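You operate a simulated robot arm through the tools that you are given. There is no shell and no other tool. Be economical: measure what you need, move in short steps, check, and stop when the job is done.

Carry out the task below with a simulated robot arm. There is one attempt and no reset: what you move stays moved.

TASK
Stand the pot from the top of the teal bench beside the brush. It goes on the side that lies toward x -1.0, y +0.0 (a direction in the base frame), with about 3 cm between them.
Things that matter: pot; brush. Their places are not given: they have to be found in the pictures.

It is judged by the outcome, as a careful person would: the job done as asked, and still so three seconds after it is handed in. It fails if anything else is knocked over, pushed out of place, dropped, spilled or broken.

THE ROBOT
A 7-joint arm with a two-finger parallel gripper, fixed in place. Base frame: the origin is at the foot of the arm, x ahead of it, y to its left, z up; the work surface is at about z = 0. Lengths are in m, angles in rad, forces in N, time in s.
With the tool pointing down near the work surface it reaches from about 0.22 to 0.58 m from the base axis. Its first joint turns from -1.152 to 1.152 rad. Payload 2.5 kg.
Tool frame: the origin (TCP) lies between the finger pads and is the grasp point; the fingertips stand 0.023 m ahead of it; z points along the fingers, y is the line along which they close. The gripper opens to 0.094 m. The fingers are 0.038 m wide and 0.01 m thick; the gripper's body (0.054 by 0.096 m) begins 0.039 m behind the TCP.
Orientation is that of the tool frame in the base frame, as [roll, pitch, yaw] about the fixed x, y, z axes, in that order (R = Rz(yaw) Ry(pitch) Rx(roll)). With the fingers straight down and closing along the base's y, the tool's x points along the base's -x, its y along +y and its z along -z.

THE INTERFACE
- The arm moves only by the tool move_arm. Its arguments are lists of equal length, an entry for each row: "offset": the shift along the base's x, y, z in mm, a list of three; "delta_rot": the turn, a rotation vector about the base's x, y, z in rad, a list of three; "gripper": the gripper command, from -1 (shut) to 1 (fully open), values between in proportion. In form: {"offset": [[x, y, z], ...], "delta_rot": [[rx, ry, rz], ...], "gripper": [gripper, ...]}. A call has 1 to 20 rows; each row shifts and turns the commanded pose from where the row before left it. A row lasts 0.2 s, in which the tool goes at most 0.05 m and 0.15 rad; a call with a longer step from one row to the next is refused whole, and so is a gripper value outside its range. A pose out of reach is approached as far as the arm can. The call stops where the force on the tool passes 40 N (or 10 N more than at its start, if that is more) or the arm is blocked; 0.2 s more then pass. The fingers move at their own pace (about 0.108 m/s each) and stop on an object; they squeeze with about 24 N. The grip force told is the motor's: it shows also when the fingers shut on nothing. Time passes only in rows, and 0.2 s behind the last, so rows that do not move let the fingers close. It gives the time, the measured TCP pose, the force on the tool (base axes), the opening and the grip force at its end, in the units of the frame above (readings bear some noise).
- Cameras (640 x 400 px; columns grow to the right, rows downward): "scene" is fixed at [0.1273, -0.4125, 0.5247]; the picture's right is [0.73, -0.68, 0.00], its down [-0.41, -0.44, -0.80] and it looks along [0.55, 0.59, -0.60] (base axes); focal length 347 px, centre (320, 200). "wrist" rides on the gripper at [-0.039, 0, -0.044] in the tool frame; the picture's right is [0.00, -1.00, 0.00], its down [0.97, 0.00, -0.24] and it looks along [0.24, 0.00, 0.97] (tool axes); focal length 218 px, centre (320, 200).
- snapshot(camera): a new picture of that camera. No time passes.
- point_at(camera, pixels): for up to 12 pixels [column, row] of the newest picture of that camera ("zoom" is the newest enlarged one), the place [x, y, z] in the base frame of the surface seen there, good to about 0.002 m, but the place of the scene camera against the robot may be out by one fixed shift of up to 0.025 m in any direction. No time passes.
- inspect(camera, box): a new picture of the part [left, top, right, bottom] of that camera's present view, enlarged. No time passes.
- finish_job(): hands the job in; it is judged then, once.

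Work in short steps. Measure before you move; look again where a grasp or a placing could have gone wrong, and mend it. You have 60 turns and 30 pictures in all, the two below and enlarged ones among them. Open the gripper and draw the arm clear of the work before you hand the job in, unless the task says otherwise; then end with one line.

The tools are called after ">>>" by a JSON object that holds its "api" and its "payload". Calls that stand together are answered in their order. move_arm: Moves the arm, as the interface text tells. Its arguments: {"type":"object","properties":{"offset":{"type":"array","items":{"type":"array","items":{"type":"number"}}},"delta_rot":{"type":"array","items":{"type":"array","items":{"type":"number"}}},"gripper":{"type":"array","items":{"type":"number"}}},"required":["offset","delta_rot","gripper"]} The other tools are called the same way: snapshot (camera) takes a picture; point_at (camera, pixels) gives the place of the surface under pixels of a picture; inspect (camera, box) takes an enlarged picture of a part of a camera's view; finish_job () hands the job in.

At the start:

```text
clock: 0.0
tcp_pos: [0.3885, -0.1002, 0.2181]
ee_rot: [3.14, 0.0, -3.141]
ft_force: [-0.2, 0.3, -0.6]
grip_width: 0.0941
grip_force: 0.0
```

scene: 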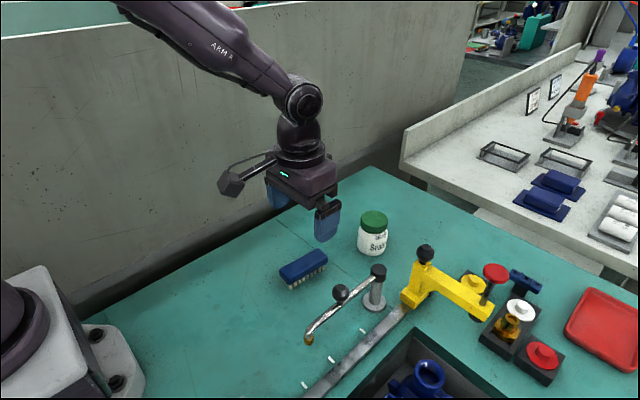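
wrist: 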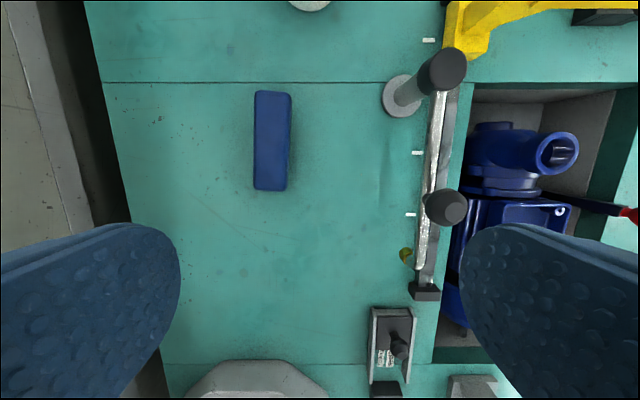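

The pot looks like the white jar with the green lid at scene (373,233), and the brush is the blue block at (303,268). I'll measure both in each camera.

>>> {"api": "inspect", "payload": {"camera": "scene", "box": [250, 190, 410, 310]}}

>>> {"api": "point_at", "payload": {"camera": "wrist", "pixels": [[258, 94], [288, 96], [257, 186], [284, 188], [272, 140], [310, 3], [272, 240], [272, 300], [400, 100], [405, 258], [250, 380]]}}

>>> {"api": "point_at", "payload": {"camera": "scene", "pixels": [[374, 220], [373, 240], [373, 253], [360, 220], [387, 220], [282, 268], [318, 252], [325, 262], [292, 283], [303, 264], [290, 310]]}}

```text
3.33 times, centred on (330, 250) of scene
```

zoom: 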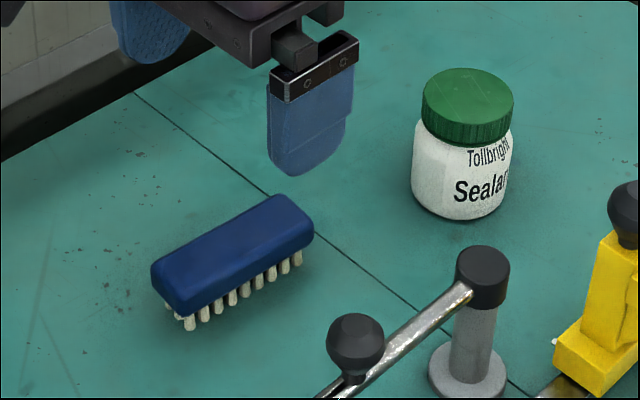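

```text
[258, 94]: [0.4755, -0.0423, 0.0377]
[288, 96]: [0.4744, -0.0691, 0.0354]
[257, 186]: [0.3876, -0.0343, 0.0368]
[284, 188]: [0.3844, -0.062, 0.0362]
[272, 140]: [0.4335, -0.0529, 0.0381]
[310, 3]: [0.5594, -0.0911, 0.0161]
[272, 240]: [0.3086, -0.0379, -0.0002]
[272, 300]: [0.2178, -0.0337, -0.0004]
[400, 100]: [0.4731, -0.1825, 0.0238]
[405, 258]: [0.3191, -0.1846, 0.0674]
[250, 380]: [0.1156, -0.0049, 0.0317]
```

```text
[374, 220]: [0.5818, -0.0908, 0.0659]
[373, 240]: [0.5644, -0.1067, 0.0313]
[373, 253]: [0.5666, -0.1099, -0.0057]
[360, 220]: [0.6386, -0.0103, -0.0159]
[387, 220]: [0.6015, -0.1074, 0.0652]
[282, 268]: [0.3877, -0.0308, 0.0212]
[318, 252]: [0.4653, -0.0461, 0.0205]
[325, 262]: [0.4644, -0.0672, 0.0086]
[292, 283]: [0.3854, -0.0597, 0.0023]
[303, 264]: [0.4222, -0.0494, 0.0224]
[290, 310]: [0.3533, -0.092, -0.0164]
```

Scene readings sit about 0.016 m low in z against the wrist, whose brush spans x 0.383–0.477 and y about -0.034 to -0.069. The pot is near (0.585, -0.09), so I'll move forward for a better wrist view of it.

>>> {"api": "move_arm", "payload": {"offset": [[30, 0, 0], [30, 0, 0], [30, 0, 0], [20, 5, 0]], "delta_rot": [[0, 0, 0], [0, 0, 0], [0, 0, 0], [0, 0, 0]], "gripper": [1, 1, 1, 1]}}

>>> {"api": "snapshot", "payload": {"camera": "wrist"}}

```text
clock: 1.0
tcp_pos: [0.4999, -0.0949, 0.2197]
ee_rot: [-3.141, -0.003, -3.141]
ft_force: [-0.5, -0.2, 0.8]
grip_width: 0.0944
grip_force: 0.2
```

```text
26 pictures are left
```

wrist: 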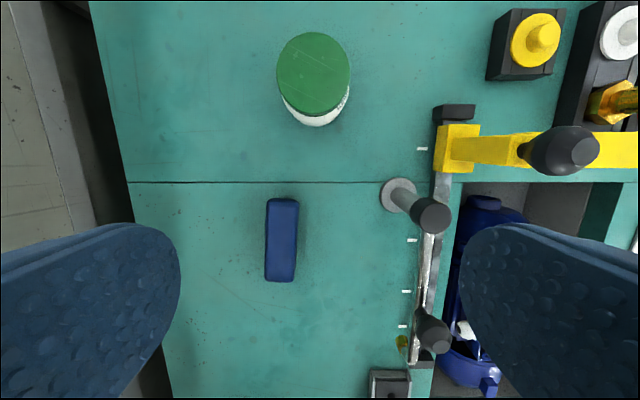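

The lid is at about (313,73). I'll measure its edges and the brush again.

>>> {"api": "point_at", "payload": {"camera": "wrist", "pixels": [[313, 73], [279, 73], [348, 73], [313, 35], [313, 110], [313, 122], [268, 201], [297, 202], [267, 279], [293, 279], [312, 150]]}}

```text
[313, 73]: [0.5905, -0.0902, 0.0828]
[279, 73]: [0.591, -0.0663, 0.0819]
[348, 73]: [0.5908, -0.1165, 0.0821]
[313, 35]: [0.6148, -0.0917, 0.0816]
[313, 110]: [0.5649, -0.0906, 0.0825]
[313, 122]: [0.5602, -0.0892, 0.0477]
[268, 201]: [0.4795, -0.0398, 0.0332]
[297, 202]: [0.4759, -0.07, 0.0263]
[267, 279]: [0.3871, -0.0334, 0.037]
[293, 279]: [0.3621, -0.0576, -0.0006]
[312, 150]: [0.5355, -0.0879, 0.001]
```

The pot centre is about (0.590, -0.091), its top is at 0.082 and its body radius is about 0.03. I'll move above it, staying above the lid, to check reach.

>>> {"api": "move_arm", "payload": {"offset": [[30, 2, -15], [30, 2, -25], [30, 0, -30], [0, 0, -20], [0, 0, 0]], "delta_rot": [[0, 0, 0], [0, 0, 0], [0, 0, 0], [0, 0, 0], [0, 0, 0]], "gripper": [1, 1, 1, 1, 1]}}

```text
clock: 2.2
tcp_pos: [0.5894, -0.0904, 0.1288]
ee_rot: [-3.14, 0.0, -3.14]
ft_force: [-0.9, 0.7, -0.1]
grip_width: 0.0938
grip_force: 0.0
```

Straight down is within reach here, so I'll descend in small steps to z of about 0.052.

>>> {"api": "move_arm", "payload": {"offset": [[0, 0, -20], [0, 0, -20], [0, 0, -20], [0, 0, -16], [0, 0, 0]], "delta_rot": [[0, 0, 0], [0, 0, 0], [0, 0, 0], [0, 0, 0], [0, 0, 0]], "gripper": [1, 1, 1, 1, 1]}}

>>> {"api": "snapshot", "payload": {"camera": "scene"}}

>>> {"api": "snapshot", "payload": {"camera": "wrist"}}

```text
clock: 3.4
tcp_pos: [0.588, -0.0928, 0.0517]
ee_rot: [-3.141, 0.001, 3.14]
ft_force: [-0.5, 0.5, -0.6]
grip_width: 0.0939
grip_force: 0.0
```

```text
25 pictures are left
```

scene: 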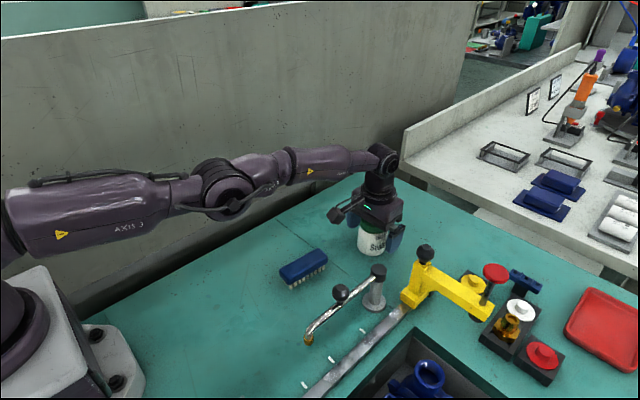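

```text
24 pictures are left
```

wrist: 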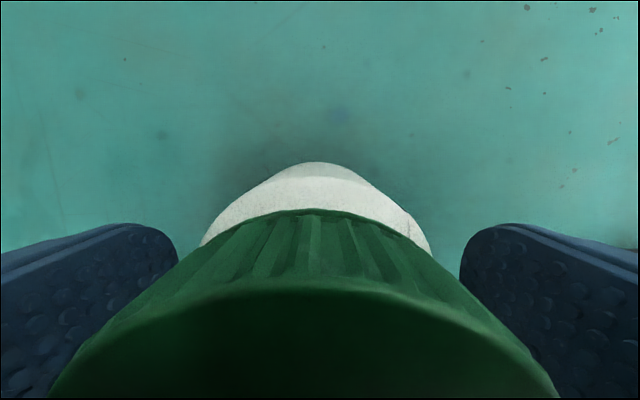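

The pot sits between the fingers and looks centred, so I'll close.

>>> {"api": "move_arm", "payload": {"offset": [[0, 0, 0], [0, 0, 0], [0, 0, 0], [0, 0, 0]], "delta_rot": [[0, 0, 0], [0, 0, 0], [0, 0, 0], [0, 0, 0]], "gripper": [-1, -1, -1, -1]}}

```text
clock: 4.4
tcp_pos: [0.5882, -0.0919, 0.0521]
ee_rot: [3.142, 0.0, 3.141]
ft_force: [0.6, 0.5, -0.1]
grip_width: 0.0614
grip_force: 23.8
```

It grips at 0.061 m, so the pot radius is about 0.0305. I'll lift slowly.

>>> {"api": "move_arm", "payload": {"offset": [[0, 0, 10], [0, 0, 20], [0, 0, 30], [0, 0, 30], [0, 0, 10]], "delta_rot": [[0, 0, 0], [0, 0, 0], [0, 0, 0], [0, 0, 0], [0, 0, 0]], "gripper": [-1, -1, -1, -1, -1]}}

>>> {"api": "inspect", "payload": {"camera": "scene", "box": [290, 100, 450, 200]}}

```text
clock: 5.6
tcp_pos: [0.5875, -0.0917, 0.1524]
ee_rot: [3.141, 0.0, -3.142]
ft_force: [0.7, 0.1, -1.4]
grip_width: 0.0615
grip_force: 24.2
```

```text
4.00 times, centred on (370, 150) of scene
```

zoom: 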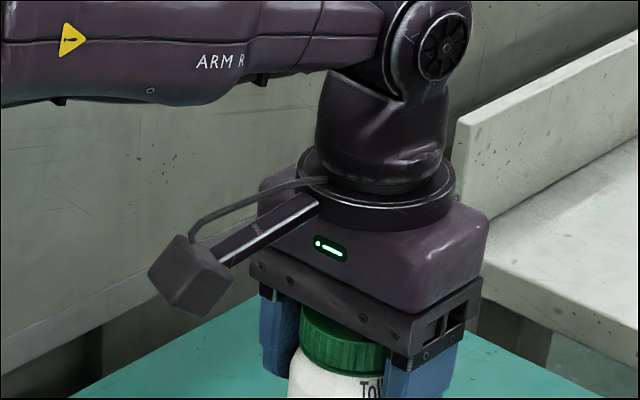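

The pot is held upright. I'll carry it at z 0.152, clear of everything, to above the target pot centre at about (0.3225, -0.05).

>>> {"api": "move_arm", "payload": {"offset": [[-15, 2, 0], [-30, 5, 0], [-35, 5, 0], [-35, 5, 0], [-35, 6, 0], [-35, 6, 0], [-35, 6, 0], [-30, 5, 0], [-17, 2, 0], [0, 0, 0]], "delta_rot": [[0, 0, 0], [0, 0, 0], [0, 0, 0], [0, 0, 0], [0, 0, 0], [0, 0, 0], [0, 0, 0], [0, 0, 0], [0, 0, 0], [0, 0, 0]], "gripper": [-1, -1, -1, -1, -1, -1, -1, -1, -1, -1]}}

>>> {"api": "snapshot", "payload": {"camera": "wrist"}}

>>> {"api": "snapshot", "payload": {"camera": "scene"}}

```text
clock: 7.8
tcp_pos: [0.3214, -0.0496, 0.1523]
ee_rot: [-3.14, 0.0, 3.14]
ft_force: [1.0, -0.1, -2.5]
grip_width: 0.0612
grip_force: 24.1
```

```text
22 pictures are left
```

wrist: 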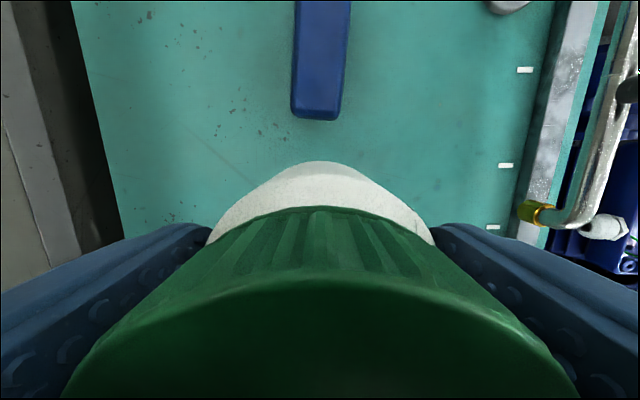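

```text
21 pictures are left
```

scene: 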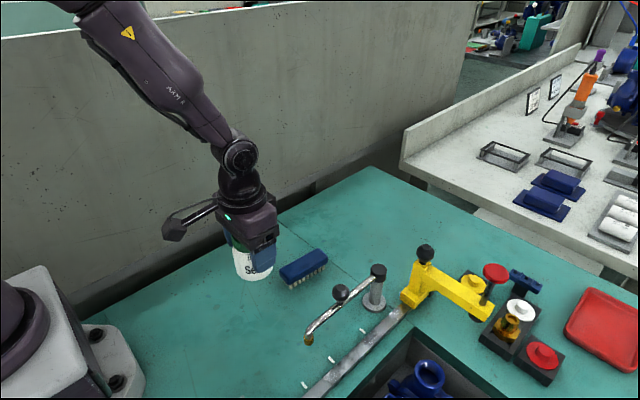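

I'll check the brush's near edge (wrist row about 118) and the pot's front edge (row about 163).

>>> {"api": "point_at", "payload": {"camera": "wrist", "pixels": [[316, 108], [316, 115], [316, 119], [294, 100], [340, 105], [320, 165], [320, 190], [320, 140]]}}

```text
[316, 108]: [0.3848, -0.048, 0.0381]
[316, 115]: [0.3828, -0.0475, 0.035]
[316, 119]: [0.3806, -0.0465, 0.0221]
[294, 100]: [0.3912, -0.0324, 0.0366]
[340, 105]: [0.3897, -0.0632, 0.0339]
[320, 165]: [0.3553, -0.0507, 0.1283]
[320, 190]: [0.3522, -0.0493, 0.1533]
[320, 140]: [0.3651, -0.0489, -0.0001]
```

The pot's front is at x of about 0.3555 and the brush edge at about 0.3805, which is a 25 mm gap. I'll shift back 5 mm and lower to the height it was picked from.

>>> {"api": "move_arm", "payload": {"offset": [[-5, 0, 0], [0, 0, -25], [0, 0, -30], [0, 0, -25], [0, 0, -12], [0, 0, -4], [0, 0, -3], [0, 0, 0]], "delta_rot": [[0, 0, 0], [0, 0, 0], [0, 0, 0], [0, 0, 0], [0, 0, 0], [0, 0, 0], [0, 0, 0], [0, 0, 0]], "gripper": [-1, -1, -1, -1, -1, -1, -1, -1]}}

>>> {"api": "snapshot", "payload": {"camera": "scene"}}

>>> {"api": "snapshot", "payload": {"camera": "wrist"}}

```text
clock: 9.6
tcp_pos: [0.3167, -0.0492, 0.0534]
ee_rot: [3.14, 0.0, -3.14]
ft_force: [-0.7, 0.0, -1.9]
grip_width: 0.0615
grip_force: 24.1
```

```text
20 pictures are left
```

scene: 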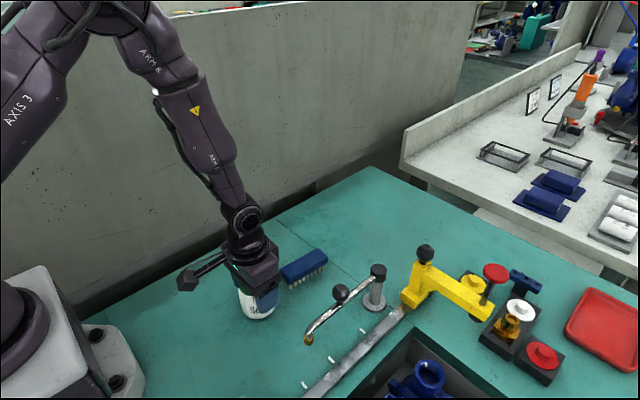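

```text
19 pictures are left
```

wrist: 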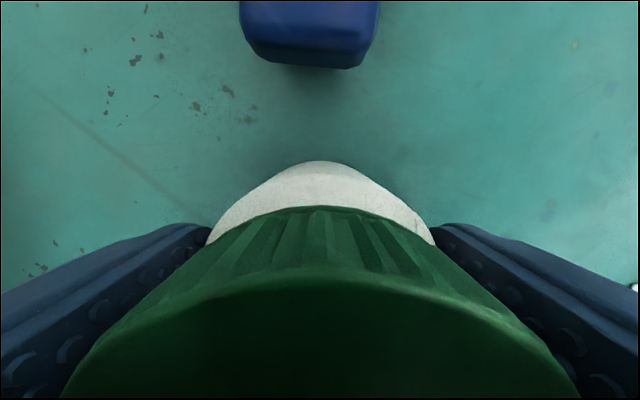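

The force still shows the pot's weight (-1.9 N), so it is about 1 mm above the bench. I'll lower gently until it touches.

>>> {"api": "move_arm", "payload": {"offset": [[0, 0, -1], [0, 0, -0.7], [0, 0, 0]], "delta_rot": [[0, 0, 0], [0, 0, 0], [0, 0, 0]], "gripper": [-1, -1, -1]}}

>>> {"api": "point_at", "payload": {"camera": "wrist", "pixels": [[310, 62], [310, 67], [320, 164], [320, 180], [310, 110]]}}

```text
clock: 10.4
tcp_pos: [0.3174, -0.0495, 0.0513]
ee_rot: [-3.141, 0.0, -3.141]
ft_force: [-1.1, 0.1, -1.0]
grip_width: 0.0613
grip_force: 24.2
```

```text
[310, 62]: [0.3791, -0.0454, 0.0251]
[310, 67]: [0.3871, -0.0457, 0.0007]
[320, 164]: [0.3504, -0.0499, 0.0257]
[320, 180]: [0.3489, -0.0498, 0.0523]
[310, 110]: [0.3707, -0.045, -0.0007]
```

The gap is about 29–30 mm, which is good. Contact isn't certain yet, so I'll make one more tiny lowering to check it.

>>> {"api": "move_arm", "payload": {"offset": [[0, 0, -0.6], [0, 0, 0]], "delta_rot": [[0, 0, 0], [0, 0, 0]], "gripper": [-1, -1]}}

```text
clock: 11.0
tcp_pos: [0.3173, -0.0491, 0.0513]
ee_rot: [3.142, 0.0, 3.142]
ft_force: [-1.5, -0.2, 0.8]
grip_width: 0.0614
grip_force: 23.9
```

The weight is now off the gripper, so the pot is resting on the bench. I'll open and then rise straight up.

>>> {"api": "move_arm", "payload": {"offset": [[0, 0, 0], [0, 0, 0], [0, 0, 0], [0, 0, 15], [0, 0, 30], [0, 0, 40], [0, 0, 40], [0, 0, 40], [-20, 0, 10], [0, 0, 0]], "delta_rot": [[0, 0, 0], [0, 0, 0], [0, 0, 0], [0, 0, 0], [0, 0, 0], [0, 0, 0], [0, 0, 0], [0, 0, 0], [0, 0, 0], [0, 0, 0]], "gripper": [0.7, 1, 1, 1, 1, 1, 1, 1, 1, 1]}}

>>> {"api": "snapshot", "payload": {"camera": "scene"}}

>>> {"api": "snapshot", "payload": {"camera": "wrist"}}

```text
clock: 13.2
tcp_pos: [0.2966, -0.0497, 0.2261]
ee_rot: [3.141, -0.001, -3.141]
ft_force: [0.2, -0.7, 0.6]
grip_width: 0.0939
grip_force: 0.1
```

```text
18 pictures are left
```

scene: 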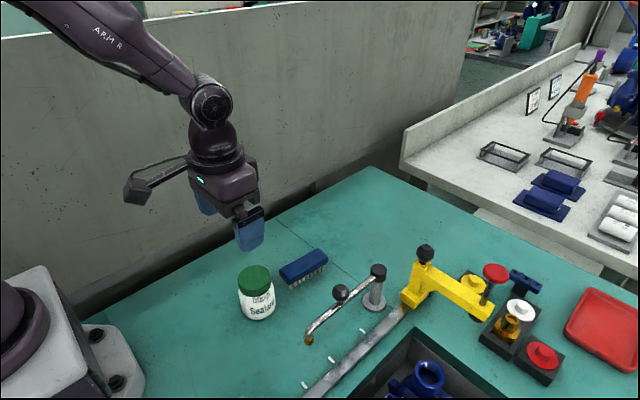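

```text
17 pictures are left
```

wrist: 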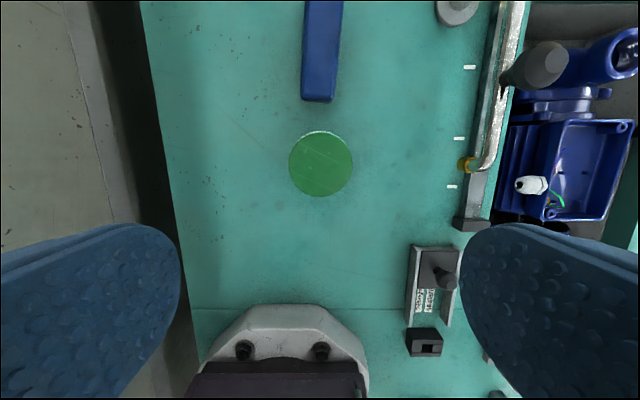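

The pot is standing upright at wrist (320,163), just on the -x side of the brush. I'll take a last measurement.

>>> {"api": "point_at", "payload": {"camera": "wrist", "pixels": [[320, 163], [320, 135], [320, 193], [318, 98]]}}

```text
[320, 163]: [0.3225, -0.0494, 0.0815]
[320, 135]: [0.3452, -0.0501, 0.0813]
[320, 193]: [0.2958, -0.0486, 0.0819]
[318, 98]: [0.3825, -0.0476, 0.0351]
```

The pot's centre is at x of about 0.3205 and its front at about 0.351. The brush edge is at about 0.381, so the gap is about 3 cm. The arm is clear, so I'll hand it in.

>>> {"api": "finish_job", "payload": {}}

```text
The job is handed in.
```

The pot stands upright on the brush's -x side, about 3 cm from it, with the gripper open and the arm clear of the work.
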